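You operate a simulated robot arm through the tools that you are given. There is no shell and no other tool.

Carry out the task below with a simulated robot arm. There is one attempt and no reset: what you move stays moved.

## Task
Play Walk-in music from the black laptop, mixer dial In 2 at about 5.
Fine: on the small mixer In 2 goes down to 0 before the amber audio plug goes in; the speaker with the top switch is switched on after that; arrow keys, then Go; start no other cue; Main, In 1 and both mute buttons of the mixer stay; the grey laptop stays on and the other plugs stay.

Only the result counts: the job must be done as asked and must still hold three seconds after the hand-in. Knocking over, shifting, dropping, spilling or breaking anything else fails it.

## Robot
A 6-joint arm with a two-finger parallel gripper, fixed in place. Base frame: the origin is on the floor under the middle of its stand, x ahead of it, y to its left, z up; the work surface is at about z = 750. Lengths are in mm, angles in rad, forces in N, time in s.
With the tool pointing down near the work surface it reaches from about 580 to 940 mm from the base axis. Its first joint turns from -2.601 to 2.601 rad. Payload 3.43 kg.
Tool frame: the origin (TCP) lies between the finger pads and is the grasp point; the fingertips stand 34 mm ahead of it; z points along the fingers, y is the line along which they close. Largest opening 128 mm; finger width 24, thickness 12; the body of the gripper, 48 by 130 mm, starts 96 mm behind the TCP.
Orientation is that of the tool frame in the base frame, as [roll, pitch, yaw] about the fixed x, y, z axes, in that order (R = Rz(yaw) Ry(pitch) Rx(roll)). With the fingers straight down and closing along the base's y, the tool's x points along the base's -x, its y along +y and its z along -z.

## Interface
- The arm moves only by the tool send_rows. Its argument "rows" is a list of rows, each a list of 6 numbers: the shift along the tool's x, y, z in units of 20 mm (1.0 is 20 mm), then the turn, a rotation vector about the tool's x, y, z in units of 4 degrees (1.0 is 4 degrees). In form: [[x, y, z, ax, ay, az], ...]. A call has 1 to 20 rows; each row shifts and turns the commanded pose from where the row before left it, along the tool's axes as they then stand. "fingers" is the gripper command, from -1 (shut) to 1 (fully open), values between in proportion, set as the call begins (left out, the last holds). A call with a number of a shift or a turn outside -1 to 1 is refused whole. A row lasts 0.2 s, in which the tool goes at most 50 mm and 0.15 rad; a call with a longer step from one row to the next is refused whole, and so is a gripper value outside its range. A pose out of reach is approached as far as the arm can. The call stops where the force on the tool passes 40 N (or 10 N more than at its start, if that is more) or the arm is blocked; 0.2 s more then pass. Each finger travels about 108 mm/s and halts on what it meets, pressing with about 41 N; the grip force reading is that of the motor and also rises with nothing between the fingers. The clock runs only during rows and for 0.2 s after the last one: add rows that do not move to give the fingers time. It gives the time, the measured TCP pose, the force on the tool (base axes), the opening and the grip force at its end, in the units of the frame above (readings bear some noise), with the torque about the TCP (base axes, N m) and any sound that the robot's microphone picked up.
- Cameras (640 x 400 px; columns grow to the right, rows downward): "scene" is fixed at [49.5, 500.2, 1345.4]; the picture's right is [0.72, -0.70, 0.00], its down [-0.47, -0.48, -0.74] and it looks along [0.51, 0.53, -0.68] (base axes); focal length 214 px, centre (320, 200). "wrist" rides on the gripper at [76, -11, -160] in the tool frame; the picture's right is [0.15, 0.99, 0.00], its down [-0.88, 0.13, -0.46] and it looks along [-0.45, 0.07, 0.89] (tool axes); focal length 234 px, centre (320, 200). There is no depth. A picture from a camera that has moved, and an enlarged one, comes with that camera's place and axes in the base frame and with its lens.
- get_image(camera): a new picture of that camera. The clock stands still meanwhile.
- lift_body(by): slides the trunk up (or, below 0, down) by that many mm; the arm rides with it, the base frame stays. It gives what a move gives, with no picture.
- enlarge(camera, box): a new picture of the part [left, top, right, bottom] of that camera's present view, enlarged. The clock stands still meanwhile.
- job_done(): hands the job in; it is judged then, once.

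Nothing tells you positions but the pictures and the camera data. Unless the task says otherwise, let go and move clear before handing in.

The tools are called after "Emit:" as a command line: name --pt "numbers of a row" for each row, then --argument value for the rest, lists and objects as JSON in quotes. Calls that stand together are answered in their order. send_rows: Moves the arm, as the interface text tells. Its arguments: {"type":"object","properties":{"rows":{"type":"array","items":{"type":"array","items":{"type":"number"}}},"fingers":{"type":"number"}},"required":["rows"]} The other tools are called the same way: lift_body (by) moves the trunk up or down; get_image (camera) takes a picture; enlarge (camera, box) takes an enlarged picture of a part of a camera's view; job_done () hands the job in.

At the start:

```text
t: 0.0
position: [563.9, 601.3, 1288.9]
ee_rot: [3.141, 0.003, -3.14]
ft_force: [0.8, -0.6, 1.0]
torque: [-0.02, -0.01, 0.02]
gripper_width: 127.7
gripper_force: 0.0
trunk travel left (down, up): [-637.0, 73.0]
```

scene: 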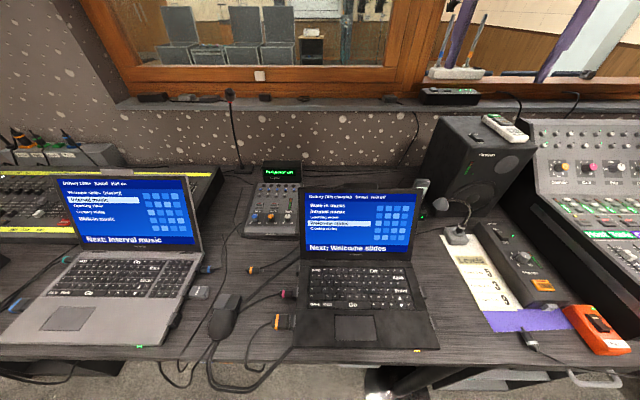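
wrist: 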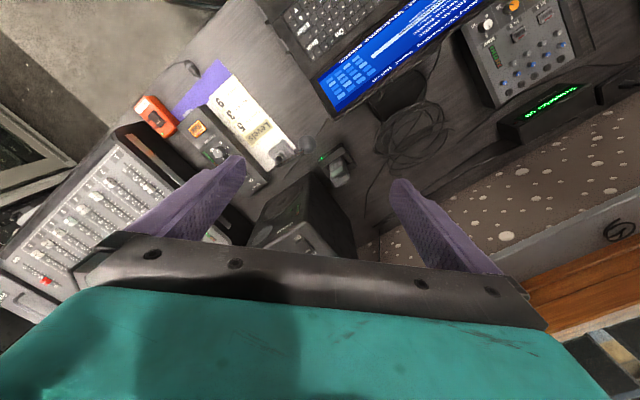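

I see two laptops (grey left, black right), a small mixer between/behind them, a speaker at the right rear, several plugs, and a control box at the right. I'll enlarge the scene to read details before moving.

Emit:
enlarge --camera "scene" --box '[220, 150, 320, 240]'

Emit:
enlarge --camera "scene" --box '[290, 170, 450, 270]'

Emit:
enlarge --camera "scene" --box '[290, 250, 450, 360]'

Emit:
enlarge --camera "scene" --box '[160, 240, 320, 350]'

Emit:
enlarge --camera "scene" --box '[400, 90, 560, 220]'

Emit:
enlarge --camera "scene" --box '[420, 180, 640, 390]'

Emit:
enlarge --camera "scene" --box '[0, 160, 220, 350]'

```text
4.44 times, centred on (270, 195) of scene
camera zoom: at [49.5, 500.2, 1345.4], right [0.72, -0.7, 0.0], down [-0.47, -0.48, -0.74], along [0.51, 0.53, -0.68], focal length 953 px, centre (542, 222)
```

zoom: 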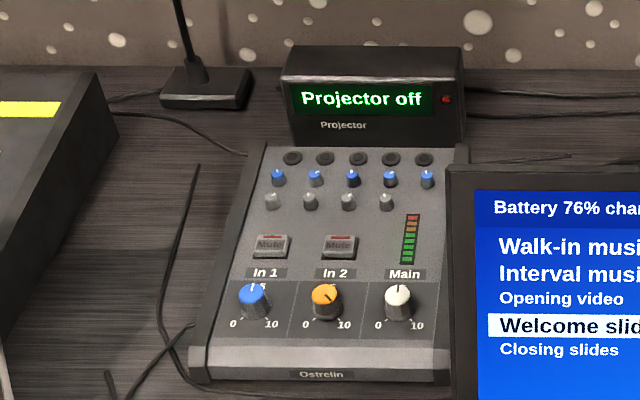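

```text
4.00 times, centred on (370, 220) of scene
camera zoom: at [49.5, 500.2, 1345.4], right [0.72, -0.7, 0.0], down [-0.47, -0.48, -0.74], along [0.51, 0.53, -0.68], focal length 858 px, centre (120, 120)
```

zoom: 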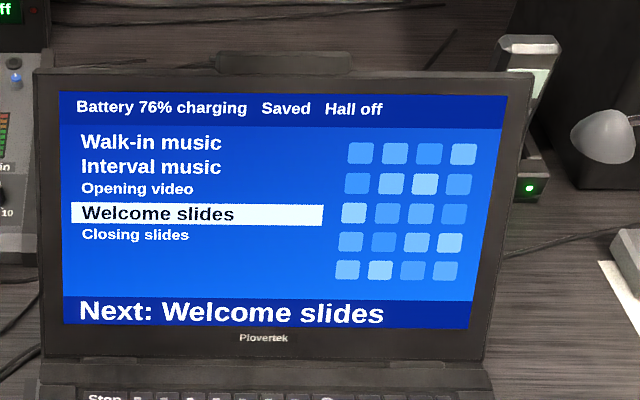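

```text
3.64 times, centred on (370, 305) of scene
camera zoom: at [49.5, 500.2, 1345.4], right [0.72, -0.7, 0.0], down [-0.47, -0.48, -0.74], along [0.51, 0.53, -0.68], focal length 780 px, centre (138, -182)
```

zoom: 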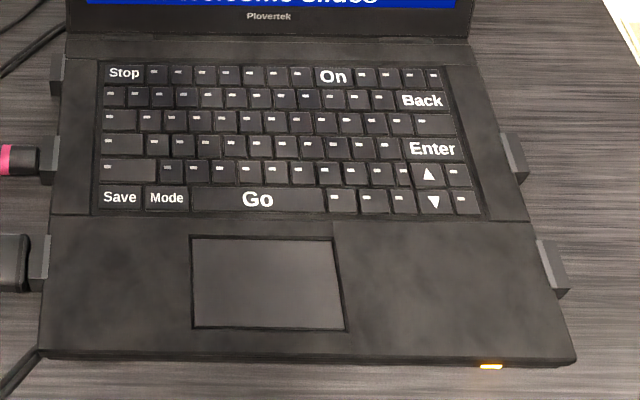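

```text
3.64 times, centred on (240, 295) of scene
camera zoom: at [49.5, 500.2, 1345.4], right [0.72, -0.7, 0.0], down [-0.47, -0.48, -0.74], along [0.51, 0.53, -0.68], focal length 780 px, centre (611, -146)
```

zoom: 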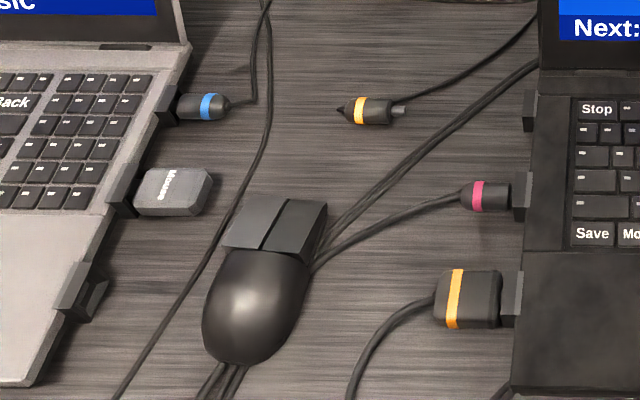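

```text
3.08 times, centred on (480, 155) of scene
camera zoom: at [49.5, 500.2, 1345.4], right [0.72, -0.7, 0.0], down [-0.47, -0.48, -0.74], along [0.51, 0.53, -0.68], focal length 660 px, centre (-172, 338)
```

zoom: 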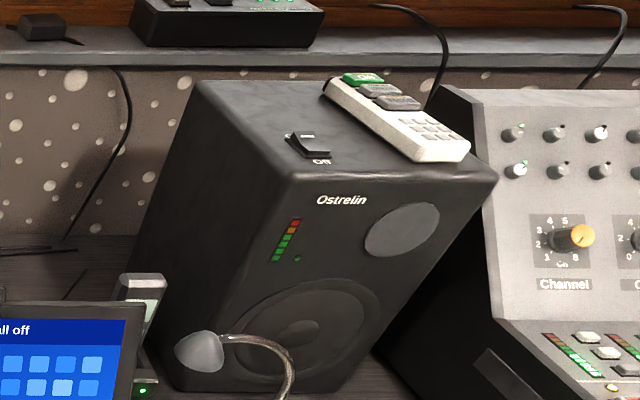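

```text
1.90 times, centred on (530, 285) of scene
camera zoom: at [49.5, 500.2, 1345.4], right [0.72, -0.7, 0.0], down [-0.47, -0.48, -0.74], along [0.51, 0.53, -0.68], focal length 408 px, centre (-80, 38)
```

zoom: 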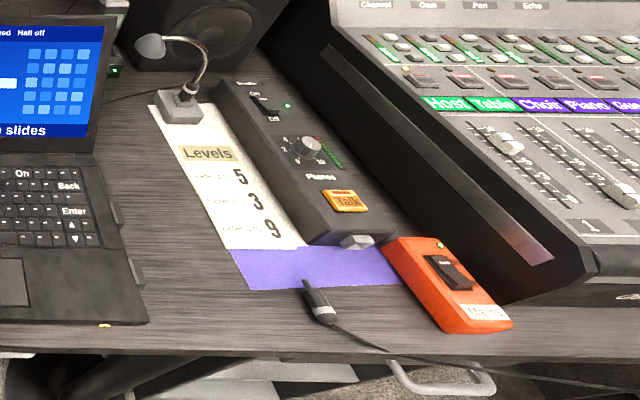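

```text
2.11 times, centred on (110, 255) of scene
camera zoom: at [49.5, 500.2, 1345.4], right [0.72, -0.7, 0.0], down [-0.47, -0.48, -0.74], along [0.51, 0.53, -0.68], focal length 452 px, centre (762, 84)
```

zoom: 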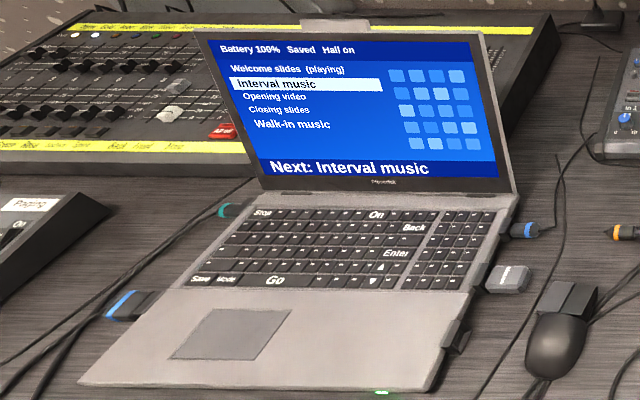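

The amber audio plug (small jack) lies loose between the laptops; the black laptop has Welcome slides selected and Walk-in music three rows up. Now I look through the wrist camera for triangulation.

Emit:
enlarge --camera "wrist" --box '[240, 130, 400, 260]'

Emit:
enlarge --camera "wrist" --box '[440, 0, 620, 130]'

Emit:
enlarge --camera "wrist" --box '[240, 0, 460, 140]'

Emit:
enlarge --camera "wrist" --box '[100, 60, 320, 200]'

```text
3.08 times, centred on (320, 195) of wrist
camera zoom: at [485.9, 588.3, 1448.6], right [-0.15, 0.99, 0.0], down [0.88, 0.13, 0.46], along [0.45, 0.07, -0.89], focal length 720 px, centre (320, 215)
```

zoom: 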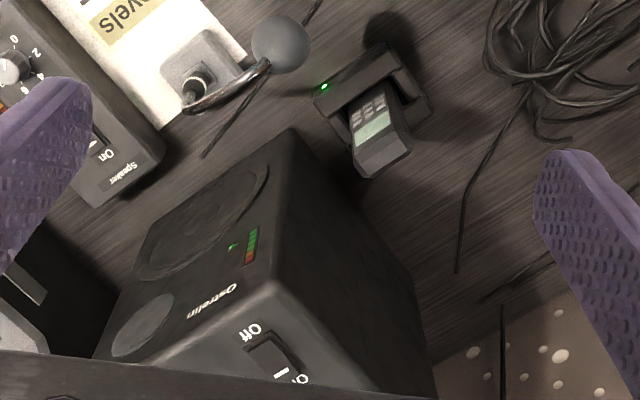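

```text
3.08 times, centred on (530, 65) of wrist
camera zoom: at [485.9, 588.3, 1448.6], right [-0.15, 0.99, 0.0], down [0.88, 0.13, 0.46], along [0.45, 0.07, -0.89], focal length 720 px, centre (-326, 615)
```

zoom: 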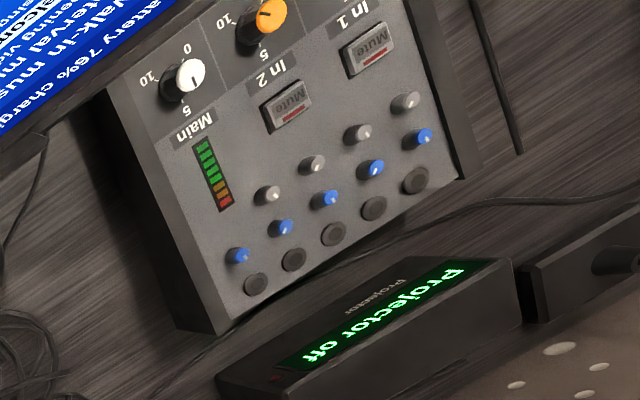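

```text
2.86 times, centred on (350, 70) of wrist
camera zoom: at [485.9, 588.3, 1448.6], right [-0.15, 0.99, 0.0], down [0.88, 0.13, 0.46], along [0.45, 0.07, -0.89], focal length 669 px, centre (234, 571)
```

zoom: 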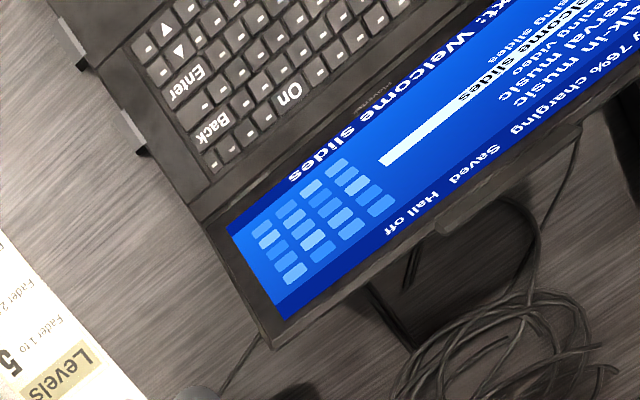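

```text
2.86 times, centred on (210, 130) of wrist
camera zoom: at [485.9, 588.3, 1448.6], right [-0.15, 0.99, 0.0], down [0.88, 0.13, 0.46], along [0.45, 0.07, -0.89], focal length 669 px, centre (634, 400)
```

zoom: 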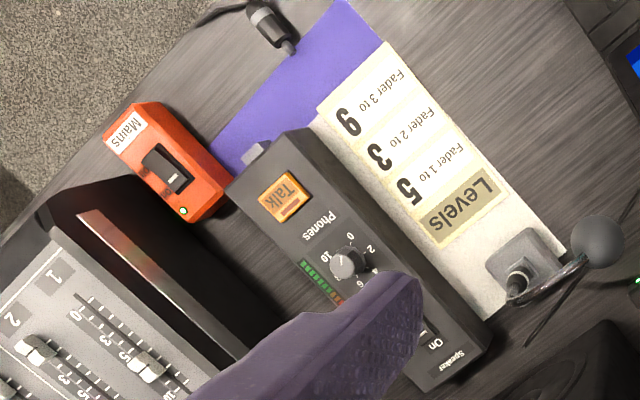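

I triangulated the speaker switch at about (814, 603, 1041) and the In 2 knob at about (277, 984, 797); the loose amber plug lies near (134, 874). I'd like to see the sockets of the black laptop more closely before moving.

Emit:
enlarge --camera "scene" --box '[270, 255, 320, 290]'

Emit:
enlarge --camera "scene" --box '[270, 285, 320, 340]'

Emit:
enlarge --camera "scene" --box '[405, 275, 445, 345]'

Emit:
enlarge --camera "scene" --box '[235, 250, 295, 290]'

Emit:
enlarge --camera "scene" --box '[250, 200, 310, 240]'

Emit:
enlarge --camera "scene" --box '[470, 115, 520, 145]'

Emit:
enlarge --camera "scene" --box '[310, 260, 420, 315]'

```text
11.43 times, centred on (295, 272) of scene
camera zoom: at [49.5, 500.2, 1345.4], right [0.72, -0.7, 0.0], down [-0.47, -0.48, -0.74], along [0.51, 0.53, -0.68], focal length 2451 px, centre (606, -629)
```

zoom: 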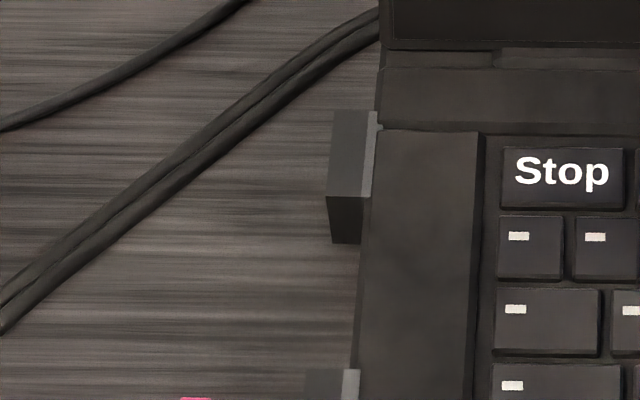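

```text
7.27 times, centred on (295, 312) of scene
camera zoom: at [49.5, 500.2, 1345.4], right [0.72, -0.7, 0.0], down [-0.47, -0.48, -0.74], along [0.51, 0.53, -0.68], focal length 1560 px, centre (502, -618)
```

zoom: 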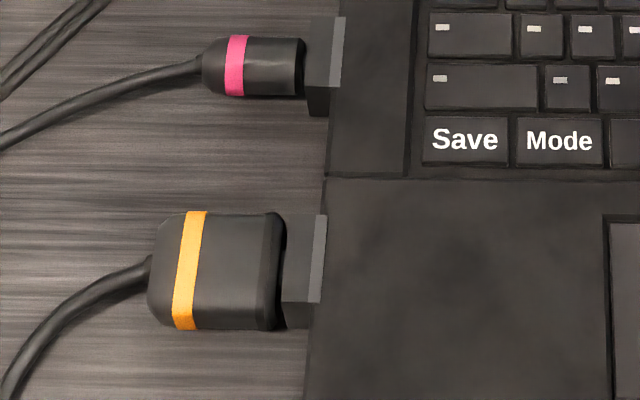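

```text
5.71 times, centred on (425, 310) of scene
camera zoom: at [49.5, 500.2, 1345.4], right [0.72, -0.7, 0.0], down [-0.47, -0.48, -0.74], along [0.51, 0.53, -0.68], focal length 1226 px, centre (-280, -429)
```

zoom: 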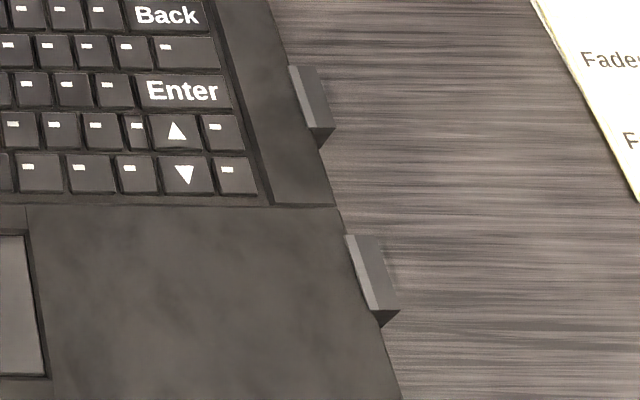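

```text
10.00 times, centred on (265, 270) of scene
camera zoom: at [49.5, 500.2, 1345.4], right [0.72, -0.7, 0.0], down [-0.47, -0.48, -0.74], along [0.51, 0.53, -0.68], focal length 2145 px, centre (870, -500)
```

zoom: 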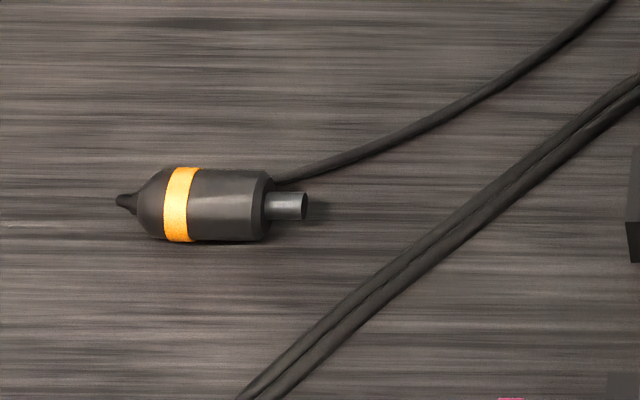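

```text
10.00 times, centred on (280, 220) of scene
camera zoom: at [49.5, 500.2, 1345.4], right [0.72, -0.7, 0.0], down [-0.47, -0.48, -0.74], along [0.51, 0.53, -0.68], focal length 2145 px, centre (720, 0)
```

zoom: 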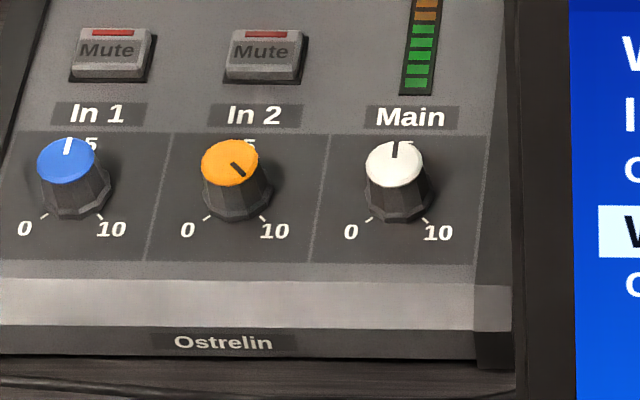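

```text
12.80 times, centred on (495, 130) of scene
camera zoom: at [49.5, 500.2, 1345.4], right [0.72, -0.7, 0.0], down [-0.47, -0.48, -0.74], along [0.51, 0.53, -0.68], focal length 2745 px, centre (-1920, 1096)
```

zoom: 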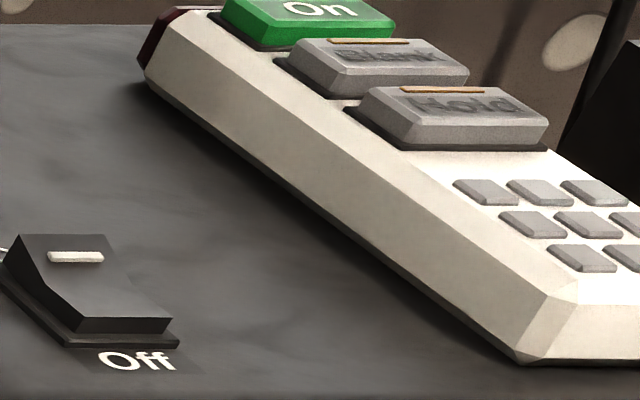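

```text
5.82 times, centred on (365, 288) of scene
camera zoom: at [49.5, 500.2, 1345.4], right [0.72, -0.7, 0.0], down [-0.47, -0.48, -0.74], along [0.51, 0.53, -0.68], focal length 1248 px, centre (58, -309)
```

zoom: 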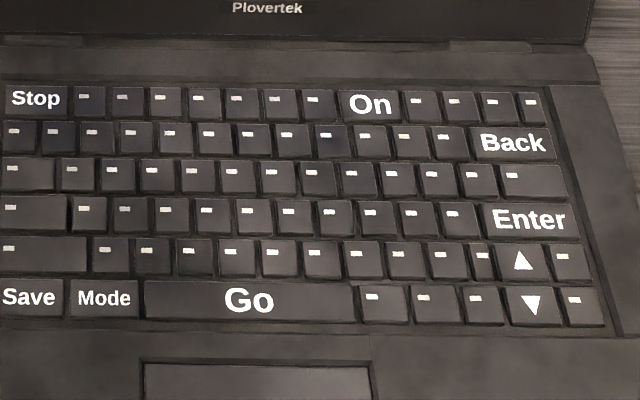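

The loose amber plug's metal tip points toward the black laptop's free rear-left socket; In 2 now stands near 9. I'll move over the area left of the black laptop and turn the gripper so its camera looks toward the sockets.

Emit:
send_rows --pt "1 0.635 0.3 0 0 0" --pt "1 0.635 0.3 0 0 0" --pt "1 0.635 0.3 0 0 0" --pt "1 0.635 0.3 0 0 0" --pt "1 0.635 0.3 0 0 0" --pt "1 0.635 0.3 0 0 0" --pt "1 0.635 0.3 0 0 0" --pt "1 0.635 0.3 0 0 0" --pt "1 0.635 0.3 0 0 0" --pt "1 0.635 0.3 0 0 0" --pt "1 0.635 0.3 0 0 0" --pt "1 0.635 0.3 0 0 0" --pt "1 0.635 0.3 0 0 0" --pt "1 0.635 0.3 0 0 0" --pt "1 0.635 0.3 0 0 0" --pt "1 0.635 0.3 0 0 0" --pt "1 0.635 0.3 0 0 0" --pt "1 0.635 0.3 0 0 0" --pt "1 0.635 0.3 0 0 0" --pt "1 0.635 0.3 0 0 0"

```text
t: 4.2
position: [162.1, 853.4, 1167.0]
ee_rot: [3.138, 0.002, 3.14]
ft_force: [-0.1, 0.1, -0.2]
torque: [0.01, 0.0, 0.0]
gripper_width: 127.9
gripper_force: 0.1
trunk travel left (down, up): [-637.0, 73.0]
```

The move went as commanded, and I'm above the left of the black laptop at z 1167. Next I turn 44° about the tool axis and go down to see the plug and the sockets.

Emit:
send_rows --pt "0 0 0.5 0 0 1" --pt "0 0 0.5 0 0 1" --pt "0 0 0.5 0 0 1" --pt "0 0 0.5 0 0 1" --pt "0 0 0.5 0 0 1" --pt "0 0 0.5 0 0 1" --pt "0 0 0.5 0 0 1" --pt "0 0 0.5 0 0 1" --pt "0 0 0.5 0 0 1" --pt "0 0 0.5 0 0 1" --pt "0 0 0.5 0 0 1"

Emit:
get_image --camera "wrist"

Emit:
get_image --camera "scene"

```text
t: 6.6
position: [162.7, 854.6, 1057.8]
ee_rot: [3.141, 0.001, 2.372]
ft_force: [0.0, -1.2, 0.3]
torque: [-0.01, -0.01, -0.04]
gripper_width: 128.0
gripper_force: 0.0
trunk travel left (down, up): [-637.0, 73.0]
```

```text
taken
camera wrist: at [99.1, 898.5, 1218.5], right [0.58, 0.81, 0.0], down [0.72, -0.52, 0.46], along [0.37, -0.26, -0.89], focal length 234 px, centre (320, 200)
```

wrist: 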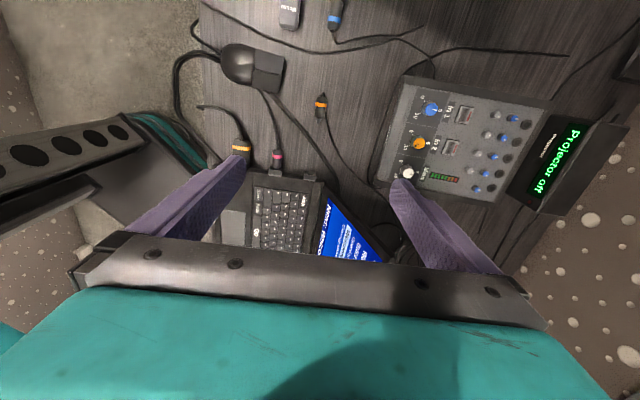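

```text
taken
```

scene: 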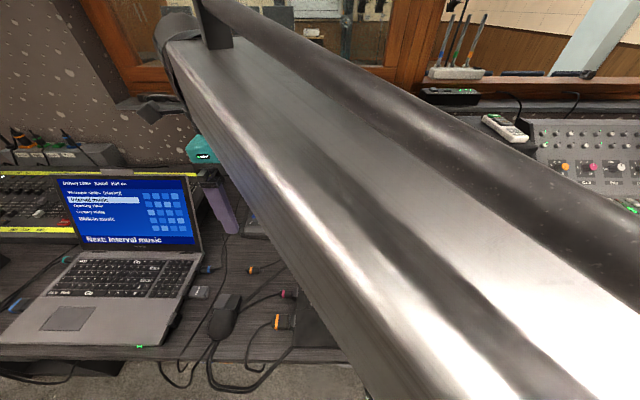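

The wrist camera shows the sockets, the amber plug and the mixer. I'll enlarge those parts.

Emit:
enlarge --camera "wrist" --box '[380, 70, 480, 190]'

Emit:
enlarge --camera "wrist" --box '[220, 80, 350, 200]'

Emit:
enlarge --camera "wrist" --box '[300, 80, 345, 125]'

Emit:
enlarge --camera "wrist" --box '[290, 160, 330, 195]'

```text
3.33 times, centred on (430, 130) of wrist
camera zoom: at [99.1, 898.5, 1218.5], right [0.58, 0.81, 0.0], down [0.72, -0.52, 0.46], along [0.37, -0.26, -0.89], focal length 781 px, centre (-47, 433)
```

zoom: 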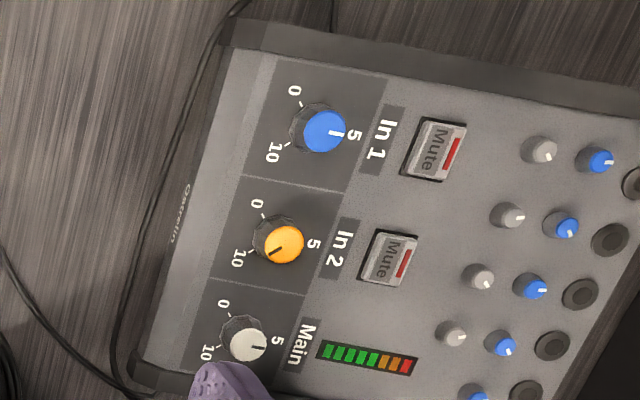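

```text
3.33 times, centred on (285, 140) of wrist
camera zoom: at [99.1, 898.5, 1218.5], right [0.58, 0.81, 0.0], down [0.72, -0.52, 0.46], along [0.37, -0.26, -0.89], focal length 781 px, centre (437, 400)
```

zoom: 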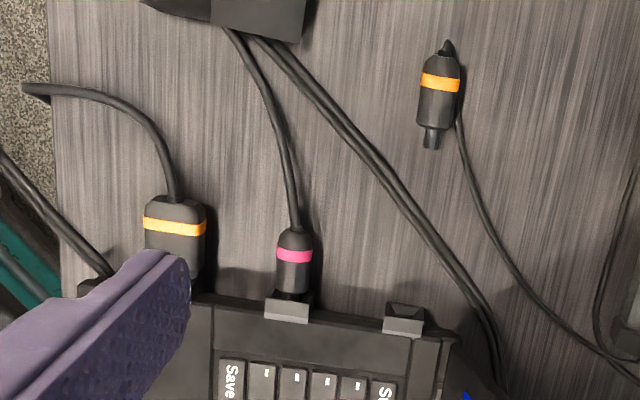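

```text
8.89 times, centred on (322, 102) of wrist
camera zoom: at [99.1, 898.5, 1218.5], right [0.58, 0.81, 0.0], down [0.72, -0.52, 0.46], along [0.37, -0.26, -0.89], focal length 2082 px, centre (298, 1067)
```

zoom: 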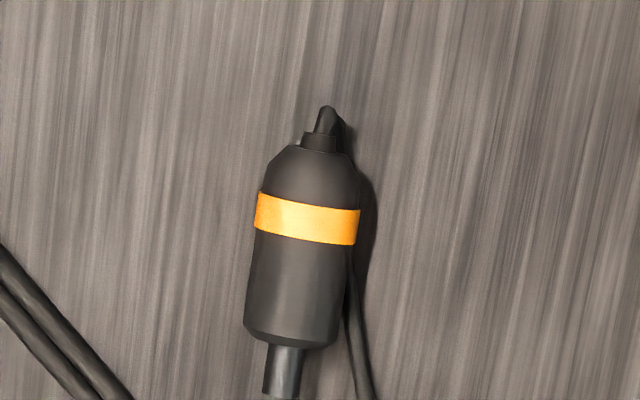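

```text
11.43 times, centred on (310, 178) of wrist
camera zoom: at [99.1, 898.5, 1218.5], right [0.58, 0.81, 0.0], down [0.72, -0.52, 0.46], along [0.37, -0.26, -0.89], focal length 2676 px, centre (434, 457)
```

zoom: 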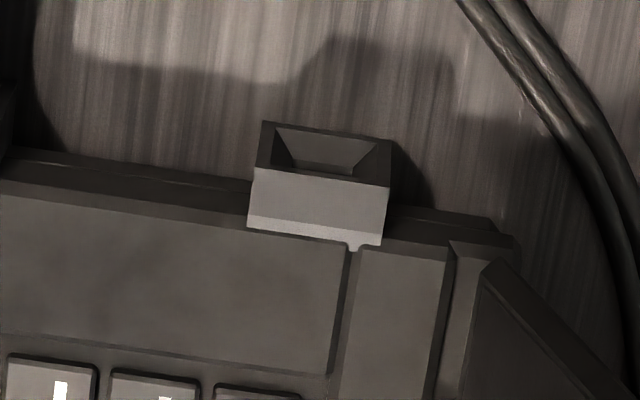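

All black-laptop sockets on the left are funnel-shaped blocks; the rear one is free and faces the amber plug. First comes the In 2 knob near (283, 986, 798), which is far out, so I test how far the arm reaches with the tool vertical.

Emit:
send_rows --pt "0 1 0.5 0 0 0" --pt "0 1 0.5 0 0 0" --pt "0 1 0.5 0 0 0" --pt "0 1 0.5 0 0 0" --pt "0 1 0.5 0 0 0"

```text
t: 7.8
position: [222.4, 875.4, 1002.9]
ee_rot: [3.138, -0.002, 2.372]
ft_force: [0.1, 0.5, -1.2]
torque: [-0.01, 0.01, -0.03]
gripper_width: 128.1
gripper_force: 0.1
out of reach, approached as far as the arm can: row 2, 3, 4, 5
trunk travel left (down, up): [-637.0, 73.0]
```

The arm stops at about 903 mm radius with the tool vertical, so I'll tilt the tool outward to gain reach. I tilt 28° along the radial direction and check the pose.

Emit:
send_rows --pt "0 0 0 -0.883 0.469 0" --pt "0 0 0 -0.883 0.469 0" --pt "0 0 0 -0.883 0.469 0" --pt "0 0 0 -0.883 0.469 0" --pt "0 0 0 -0.883 0.469 0" --pt "0 0 0 -0.883 0.469 0" --pt "0 0 0 -0.883 0.469 0" --pt "0 0 0 0 0 0"

```text
t: 9.6
position: [222.4, 876.5, 1002.4]
ee_rot: [2.699, -0.223, 2.424]
ft_force: [-0.2, -0.9, -0.9]
torque: [0.01, -0.02, -0.02]
gripper_width: 128.1
gripper_force: 0.1
trunk travel left (down, up): [-637.0, 73.0]
```

The tilt worked (tool axis now 28° outward, same position). I'll narrow the fingers to about 50 mm and move to a hover about 100 mm from the In 2 knob, then look.

Emit:
send_rows --pt "-0.14 0.16 0.985 0 0 0" --pt "-0.14 0.16 0.985 0 0 0" --pt "-0.14 0.16 0.985 0 0 0" --pt "-0.14 0.16 0.985 0 0 0" --pt "-0.14 0.16 0.985 0 0 0" --pt "-0.14 0.16 0.985 0 0 0" --pt "-0.14 0.16 0.985 0 0 0" --fingers -0.2

Emit:
get_image --camera "wrist"

Emit:
get_image --camera "scene"

```text
t: 11.2
position: [271.6, 939.7, 885.0]
ee_rot: [2.701, -0.222, 2.425]
ft_force: [-0.4, 0.1, -0.9]
torque: [0.03, 0.0, -0.03]
gripper_width: 51.2
gripper_force: 0.1
trunk travel left (down, up): [-637.0, 73.0]
```

```text
taken
camera wrist: at [186.5, 909.5, 1039.2], right [0.55, 0.71, 0.44], down [0.67, -0.69, 0.26], along [0.49, 0.15, -0.86], focal length 234 px, centre (320, 200)
```

wrist: 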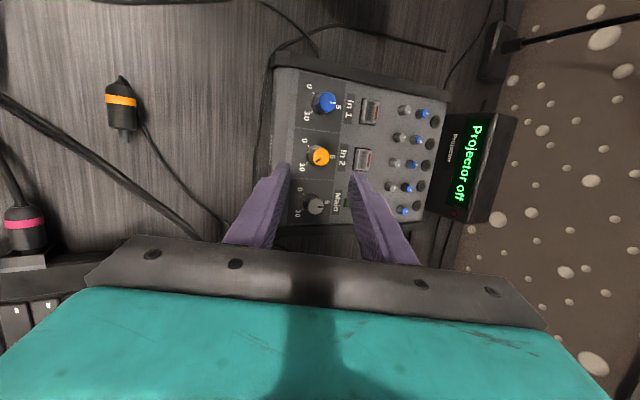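

```text
taken
```

scene: 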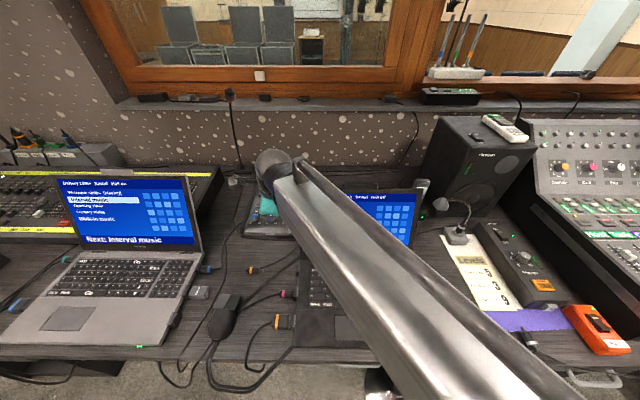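

I'm now hovering near the mixer, with the In 2 knob in view. I enlarge it to read the pointer and locate it.

Emit:
enlarge --camera "wrist" --box '[280, 70, 380, 230]'

Emit:
enlarge --camera "wrist" --box '[295, 130, 345, 180]'

Emit:
enlarge --camera "scene" --box '[230, 140, 330, 240]'

```text
2.50 times, centred on (330, 150) of wrist
camera zoom: at [186.5, 909.5, 1039.2], right [0.55, 0.71, 0.44], down [0.67, -0.69, 0.26], along [0.49, 0.15, -0.86], focal length 585 px, centre (295, 325)
```

zoom: 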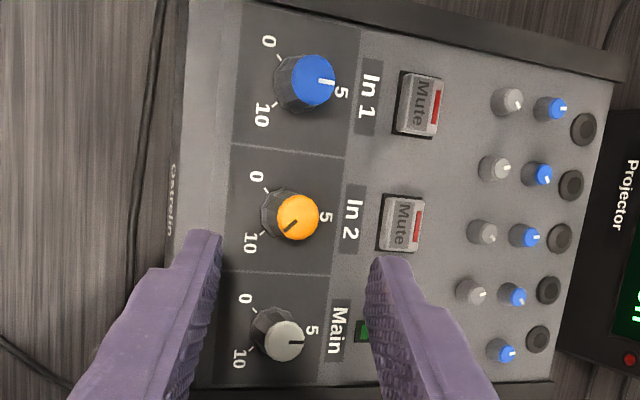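

```text
8.00 times, centred on (320, 155) of wrist
camera zoom: at [186.5, 909.5, 1039.2], right [0.55, 0.71, 0.44], down [0.67, -0.69, 0.26], along [0.49, 0.15, -0.86], focal length 1873 px, centre (320, 560)
```

zoom: 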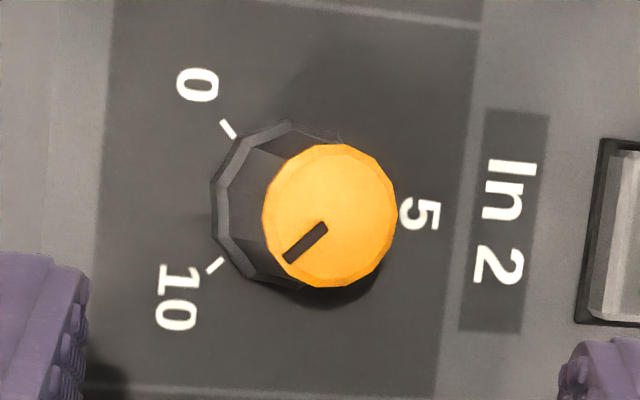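

```text
4.00 times, centred on (280, 190) of scene
camera zoom: at [49.5, 500.2, 1345.4], right [0.72, -0.7, 0.0], down [-0.47, -0.48, -0.74], along [0.51, 0.53, -0.68], focal length 858 px, centre (480, 240)
```

zoom: 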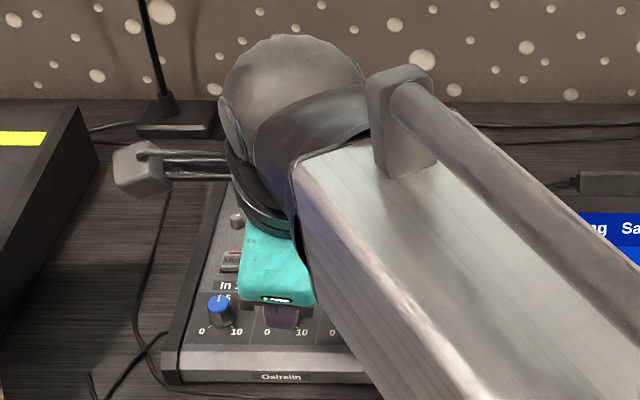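

I read In 2 at full 10, with knob cap about 20 mm wide and 16 mm tall and the panel tilted about 7° to the front. Next I move to just above the knob and tilt back toward vertical to find the smallest tilt the arm needs there, since the laptop screen corner is near.

Emit:
send_rows --pt "0.143 0.257 0.818 0 0 0" --pt "0.143 0.257 0.818 0 0 0" --pt "0.143 0.257 0.818 0 0 0" --pt "0 0 0 0.883 -0.469 0" --pt "0 0 0 0.883 -0.469 0" --pt "0 0 0 0.883 -0.469 0" --pt "0 0 0 0.883 -0.469 0" --pt "0 0 0 0.883 -0.469 0"

```text
t: 13.0
position: [263.2, 903.5, 857.9]
ee_rot: [3.017, -0.066, 2.38]
ft_force: [-0.8, 0.5, 0.6]
torque: [0.03, -0.02, -0.01]
gripper_width: 51.0
gripper_force: 0.0
out of reach, approached as far as the arm can: row 4, 5, 6, 7, 8
trunk travel left (down, up): [-637.0, 73.0]
```

The arm needs roughly 28–30° outward tilt to reach the knob, and the laptop screen corner limits which way the gripper body may lean. I'll back off to a free spot left of the screen and turn the tool so that it closes along the knob row and leans in from the front-left.

Emit:
send_rows --pt "0.75 -0.68 -0.57 0 0 0" --pt "0.75 -0.68 -0.57 0 0 0" --pt "0.75 -0.68 -0.57 0 0 0" --pt "0.75 -0.68 -0.57 0 0 0" --pt "0 0 0 -0.35 0.28 0.983" --pt "0 0 0 -0.35 0.28 0.983" --pt "0 0 0 -0.35 0.28 0.983" --pt "0 0 0 -0.35 0.28 0.983" --pt "0 0 0 -0.35 0.28 0.983" --pt "0 0 0 -0.35 0.28 0.983" --pt "0 0 0 -0.35 0.28 0.983" --pt "0 0 0 -0.35 0.28 0.983" --pt "0 0 0 -0.35 0.28 0.983" --pt "0 0 0 -0.35 0.28 0.983" --pt "0 0 0 -0.35 0.28 0.983"

```text
t: 16.2
position: [189.4, 899.3, 900.3]
ee_rot: [2.923, -0.424, 1.667]
ft_force: [-0.3, -0.4, -0.3]
torque: [-0.01, 0.03, 0.01]
gripper_width: 51.3
gripper_force: 0.1
out of reach, approached as far as the arm can: row 15
trunk travel left (down, up): [-637.0, 73.0]
```

The wrist met a joint limit turning that way, so I'll use the mirrored grasp (turned by 180°) instead. I rotate the other way in two calls while staying at this free spot.

Emit:
send_rows --pt "0 0 0 -0.112 -0.147 -0.986" --pt "0 0 0 -0.112 -0.147 -0.986" --pt "0 0 0 -0.112 -0.147 -0.986" --pt "0 0 0 -0.112 -0.147 -0.986" --pt "0 0 0 -0.112 -0.147 -0.986" --pt "0 0 0 -0.112 -0.147 -0.986" --pt "0 0 0 -0.112 -0.147 -0.986" --pt "0 0 0 -0.112 -0.147 -0.986" --pt "0 0 0 -0.112 -0.147 -0.986" --pt "0 0 0 -0.112 -0.147 -0.986" --pt "0 0 0 -0.112 -0.147 -0.986" --pt "0 0 0 -0.112 -0.147 -0.986" --pt "0 0 0 -0.112 -0.147 -0.986" --pt "0 0 0 -0.112 -0.147 -0.986" --pt "0 0 0 -0.112 -0.147 -0.986" --pt "0 0 0 -0.112 -0.147 -0.986" --pt "0 0 0 -0.112 -0.147 -0.986"

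Emit:
send_rows --pt "0 0 0 -0.112 -0.147 -0.986" --pt "0 0 0 -0.112 -0.147 -0.986" --pt "0 0 0 -0.112 -0.147 -0.986" --pt "0 0 0 -0.112 -0.147 -0.986" --pt "0 0 0 -0.112 -0.147 -0.986" --pt "0 0 0 -0.112 -0.147 -0.986" --pt "0 0 0 -0.112 -0.147 -0.986" --pt "0 0 0 -0.112 -0.147 -0.986" --pt "0 0 0 -0.112 -0.147 -0.986" --pt "0 0 0 -0.112 -0.147 -0.986" --pt "0 0 0 -0.112 -0.147 -0.986" --pt "0 0 0 -0.112 -0.147 -0.986" --pt "0 0 0 -0.112 -0.147 -0.986" --pt "0 0 0 -0.112 -0.147 -0.986" --pt "0 0 0 -0.112 -0.147 -0.986" --pt "0 0 0 -0.112 -0.147 -0.986" --pt "0 0 0 -0.112 -0.147 -0.986"

Emit:
get_image --camera "wrist"

Emit:
get_image --camera "scene"

```text
t: 19.8
position: [189.3, 900.4, 899.8]
ee_rot: [2.643, 0.212, 2.68]
ft_force: [-0.5, 0.3, -0.6]
torque: [0.0, 0.01, -0.02]
gripper_width: 51.1
gripper_force: 0.0
trunk travel left (down, up): [-637.0, 73.0]
```

```text
t: 23.4
position: [189.0, 899.5, 899.2]
ee_rot: [-3.137, 0.746, -2.371]
ft_force: [-0.3, 0.1, 0.7]
torque: [-0.01, 0.01, -0.05]
gripper_width: 51.2
gripper_force: 0.1
trunk travel left (down, up): [-637.0, 73.0]
```

```text
taken
camera wrist: at [79.1, 777.2, 967.0], right [-0.77, 0.64, -0.1], down [0.15, 0.33, 0.93], along [0.63, 0.7, -0.35], focal length 234 px, centre (320, 200)
```

wrist: 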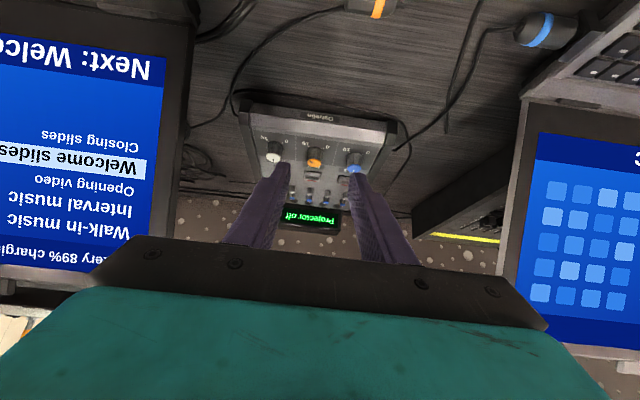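

```text
taken
```

scene: 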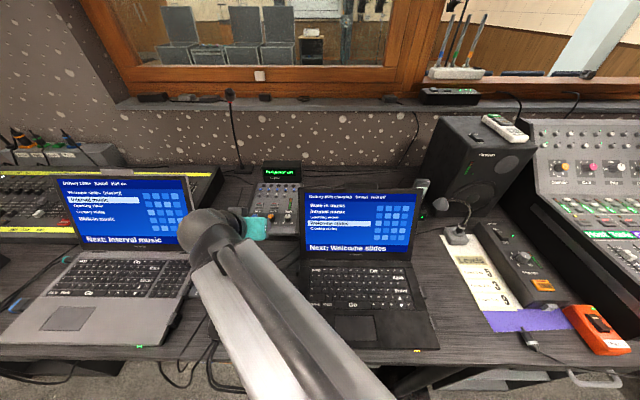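

Now the gripper leans in from the front-left, pointing straight at the In 2 knob. I move closer along that axis to about 60 mm short of the grip and look again.

Emit:
send_rows --pt "-0.3 -0.034 0.949 0 0 0" --pt "-0.3 -0.034 0.949 0 0 0" --pt "-0.3 -0.034 0.949 0 0 0" --pt "-0.3 -0.034 0.949 0 0 0" --fingers -0.3

Emit:
get_image --camera "wrist"

Emit:
enlarge --camera "wrist" --box '[240, 100, 400, 240]'

Emit:
enlarge --camera "scene" --box '[210, 150, 330, 250]'

```text
t: 24.4
position: [241.2, 945.4, 860.1]
ee_rot: [-3.139, 0.744, -2.372]
ft_force: [-1.1, -0.1, -0.1]
torque: [0.03, 0.0, 0.03]
gripper_width: 44.8
gripper_force: 0.1
trunk travel left (down, up): [-637.0, 73.0]
```

```text
taken
camera wrist: at [130.4, 823.3, 926.4], right [-0.76, 0.64, -0.1], down [0.15, 0.33, 0.93], along [0.63, 0.7, -0.35], focal length 234 px, centre (320, 200)
```

wrist: 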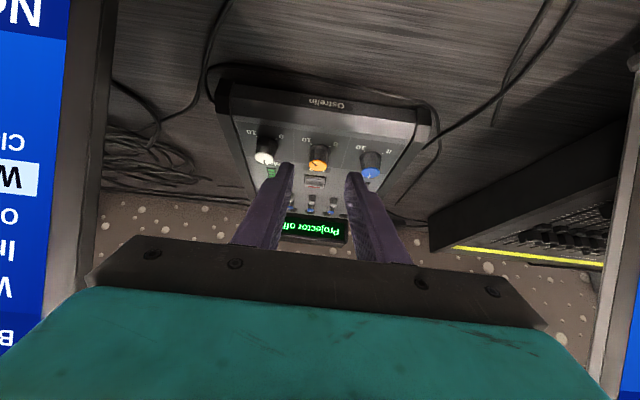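

```text
2.86 times, centred on (320, 170) of wrist
camera zoom: at [130.4, 823.3, 926.4], right [-0.76, 0.64, -0.1], down [0.15, 0.33, 0.93], along [0.63, 0.7, -0.35], focal length 669 px, centre (320, 286)
```

zoom: 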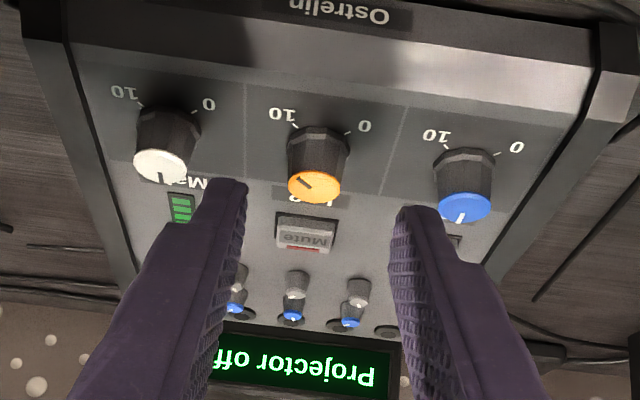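

```text
4.00 times, centred on (270, 200) of scene
camera zoom: at [49.5, 500.2, 1345.4], right [0.72, -0.7, 0.0], down [-0.47, -0.48, -0.74], along [0.51, 0.53, -0.68], focal length 858 px, centre (520, 200)
```

zoom: 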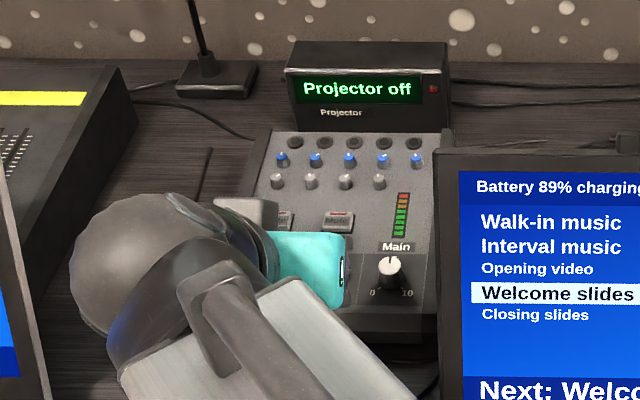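

The cap centre triangulates to about (283, 985, 803). To gain some reach I'll raise the tool 100 mm and then lower the trunk by 100 mm so the shoulder sits nearer the wrist height.

Emit:
send_rows --pt "-0.677 -0.002 -0.736 0 0 0" --pt "-0.677 -0.002 -0.736 0 0 0" --pt "-0.677 -0.002 -0.736 0 0 0" --pt "-0.677 -0.002 -0.736 0 0 0" --pt "-0.677 -0.002 -0.736 0 0 0"

```text
t: 25.6
position: [240.9, 945.1, 961.7]
ee_rot: [-3.141, 0.746, -2.374]
ft_force: [0.6, -0.7, 0.6]
torque: [0.0, 0.0, -0.01]
gripper_width: 44.5
gripper_force: 0.0
trunk travel left (down, up): [-637.0, 73.0]
```

The tool is 100 mm higher as planned. Now I lower the trunk by 100 mm, which brings the tool back to the hover height.

Emit:
lift_body --by -100

```text
t: 26.9
position: [242.6, 945.2, 861.4]
ee_rot: [-3.139, 0.746, -2.374]
ft_force: [0.6, 0.5, 0.1]
torque: [0.02, 0.0, 0.0]
gripper_width: 44.7
gripper_force: 0.0
trunk travel left (down, up): [-537.0, 173.0]
```

The trunk is lowered and the hover pose kept. I rotate to the start of the stroke (−22.5° about the knob axis) and go to about 25 mm above the grip to test reach.

Emit:
send_rows --pt "0 0 0 0.656 0.006 0.915" --pt "0 0 0 0.656 0.006 0.915" --pt "0 0 0 0.656 0.006 0.915" --pt "0 0 0 0.656 0.006 0.915" --pt "0 0 0 0.656 0.006 0.915" --pt "-0.203 0.323 0.54 0 0 0" --pt "-0.203 0.323 0.54 0 0 0" --pt "-0.203 0.323 0.54 0 0 0"

Emit:
enlarge --camera "wrist" --box '[220, 100, 420, 260]'

```text
t: 28.7
position: [262.6, 963.1, 846.5]
ee_rot: [3.076, 0.733, -2.807]
ft_force: [-0.1, -0.6, -0.4]
torque: [0.0, -0.02, -0.04]
gripper_width: 44.7
gripper_force: 0.1
out of reach, approached as far as the arm can: row 8
trunk travel left (down, up): [-537.0, 173.0]
```

```text
2.50 times, centred on (320, 180) of wrist
camera zoom: at [115.4, 888.6, 913.5], right [-0.47, 0.88, -0.05], down [0.29, 0.21, 0.93], along [0.83, 0.42, -0.35], focal length 585 px, centre (320, 250)
```

zoom: 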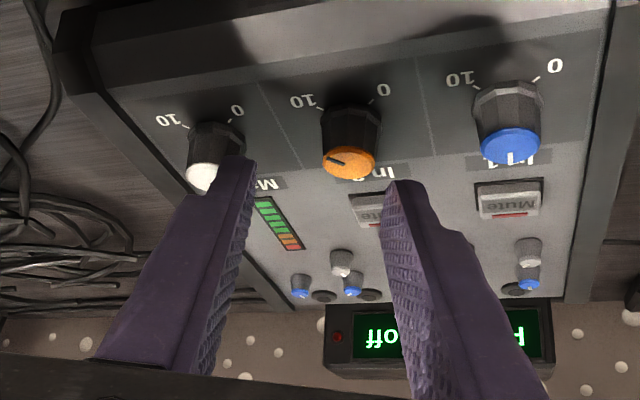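

At −22.5° the pose was just beyond reach, so I shift the stroke range and lean a little more. I turn slightly, stay above the knob and check the alignment.

Emit:
send_rows --pt "0 0 0 -0.505 -0.56 0.96" --pt "0 0 0 -0.505 -0.56 0.96" --pt "0.03 0.415 0.195 0 0 0" --pt "0 0 0 0 0 0"

Emit:
enlarge --camera "wrist" --box '[220, 100, 420, 260]'

Emit:
enlarge --camera "scene" --box '[210, 150, 330, 250]'

```text
t: 29.7
position: [262.5, 971.9, 844.8]
ee_rot: [2.868, 0.788, -3.008]
ft_force: [-0.3, -0.7, 0.3]
torque: [0.01, 0.0, 0.0]
gripper_width: 44.6
gripper_force: 0.0
trunk travel left (down, up): [-537.0, 173.0]
```

```text
2.50 times, centred on (320, 180) of wrist
camera zoom: at [109.3, 896.9, 897.8], right [-0.42, 0.9, 0.08], down [0.28, 0.04, 0.96], along [0.86, 0.42, -0.27], focal length 585 px, centre (320, 250)
```

zoom: 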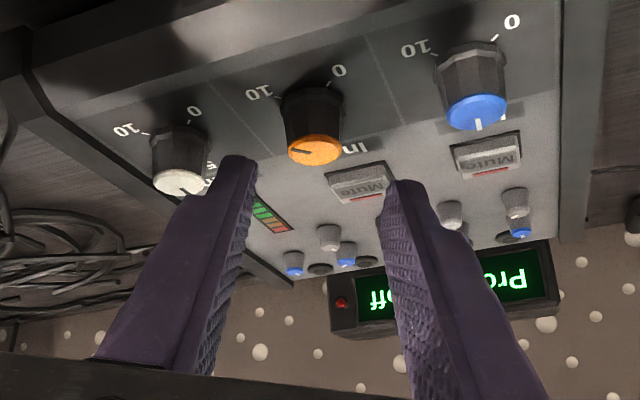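

```text
4.00 times, centred on (270, 200) of scene
camera zoom: at [49.5, 500.2, 1345.4], right [0.72, -0.7, 0.0], down [-0.47, -0.48, -0.74], along [0.51, 0.53, -0.68], focal length 858 px, centre (520, 200)
```

zoom: 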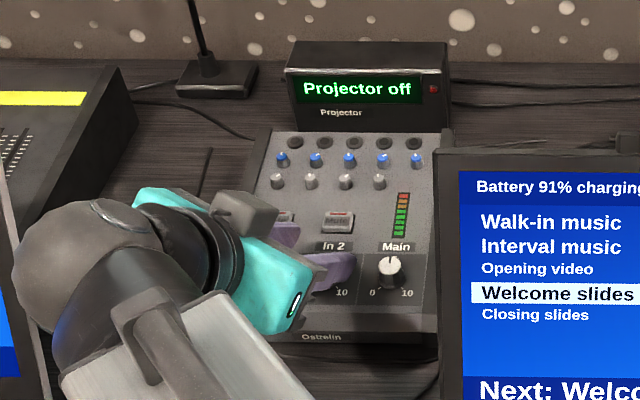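

The alignment fits: the knob sits midway between the fingers. I narrow the opening to about 38 mm and go down 22 mm along the knob axis.

Emit:
send_rows --pt "0 0 0 0 0 0" --pt "0.233 -0.05 0.279 0 0 0" --pt "0.233 -0.05 0.279 0 0 0" --pt "0.233 -0.05 0.279 0 0 0" --fingers -0.4

Emit:
enlarge --camera "wrist" --box '[220, 100, 420, 260]'

Emit:
enlarge --camera "scene" --box '[220, 180, 320, 250]'

```text
t: 30.7
position: [263.4, 973.8, 822.8]
ee_rot: [2.87, 0.79, -3.006]
ft_force: [-0.1, 1.1, 0.3]
torque: [-0.01, 0.0, -0.01]
gripper_width: 38.3
gripper_force: 0.0
trunk travel left (down, up): [-537.0, 173.0]
```

```text
2.50 times, centred on (320, 180) of wrist
camera zoom: at [111.1, 898.6, 875.5], right [-0.42, 0.91, 0.08], down [0.28, 0.04, 0.96], along [0.86, 0.42, -0.27], focal length 585 px, centre (320, 250)
```

zoom: 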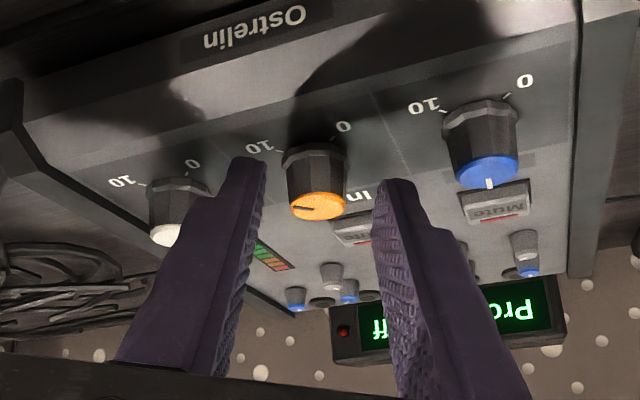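

```text
5.71 times, centred on (270, 215) of scene
camera zoom: at [49.5, 500.2, 1345.4], right [0.72, -0.7, 0.0], down [-0.47, -0.48, -0.74], along [0.51, 0.53, -0.68], focal length 1226 px, centre (606, 114)
```

zoom: 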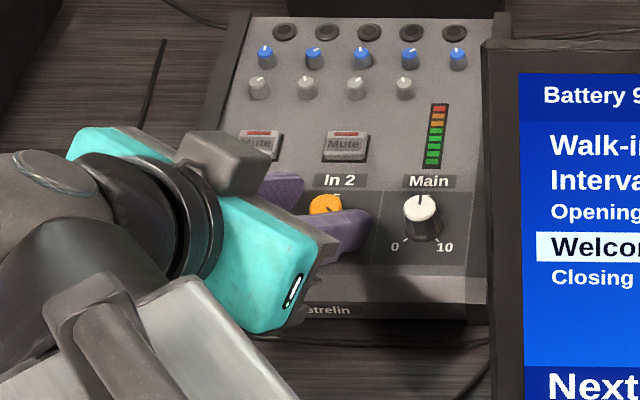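

The fingers straddle the knob freely, with no contact force. Now I close and turn the first stroke counter-clockwise about the knob axis.

Emit:
send_rows --pt "0 0 0 0 0 0" --pt "0 0 0 0 0 0" --pt "-0.009 -0.048 0 -0.456 0.09 -0.971" --pt "-0.008 -0.048 0 -0.458 0.076 -0.971" --pt "-0.006 -0.048 0 -0.46 0.062 -0.971" --pt "-0.005 -0.048 0 -0.461 0.049 -0.971" --pt "-0.004 -0.048 0 -0.463 0.035 -0.971" --pt "-0.002 -0.048 0 -0.464 0.021 -0.971" --pt "-0.001 -0.048 0 -0.464 0.007 -0.971" --pt "0.001 -0.048 0 -0.464 -0.007 -0.971" --pt "0.002 -0.048 0 -0.464 -0.021 -0.971" --pt "0.004 -0.048 0 -0.463 -0.035 -0.971" --pt "0.005 -0.048 0 -0.461 -0.049 -0.971" --pt "0.006 -0.048 0 -0.46 -0.062 -0.971" --pt "0.008 -0.048 0 -0.458 -0.076 -0.971" --pt "0.009 -0.048 0 -0.456 -0.09 -0.971" --fingers -1

Emit:
enlarge --camera "wrist" --box '[220, 100, 420, 260]'

Emit:
enlarge --camera "scene" --box '[220, 180, 320, 250]'

```text
t: 34.1
position: [271.9, 964.2, 824.0]
ee_rot: [-2.86, 0.785, -1.627]
ft_force: [2.8, -10.2, -1.2]
torque: [0.79, 0.6, -0.03]
gripper_width: 21.0
gripper_force: 45.3
trunk travel left (down, up): [-537.0, 173.0]
```

```text
2.50 times, centred on (320, 180) of wrist
camera zoom: at [229.6, 801.5, 881.3], right [-0.94, 0.14, -0.3], down [-0.23, 0.35, 0.91], along [0.24, 0.92, -0.3], focal length 585 px, centre (320, 250)
```

zoom: 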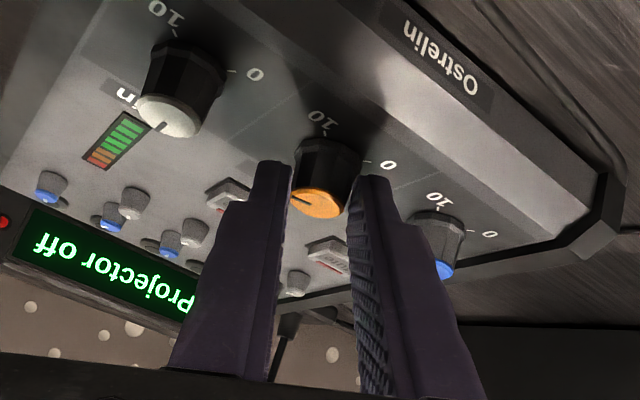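

```text
5.71 times, centred on (270, 215) of scene
camera zoom: at [49.5, 500.2, 1345.4], right [0.72, -0.7, 0.0], down [-0.47, -0.48, -0.74], along [0.51, 0.53, -0.68], focal length 1226 px, centre (606, 114)
```

zoom: 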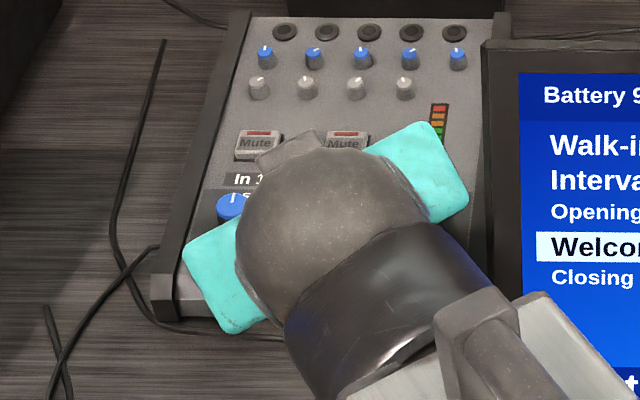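

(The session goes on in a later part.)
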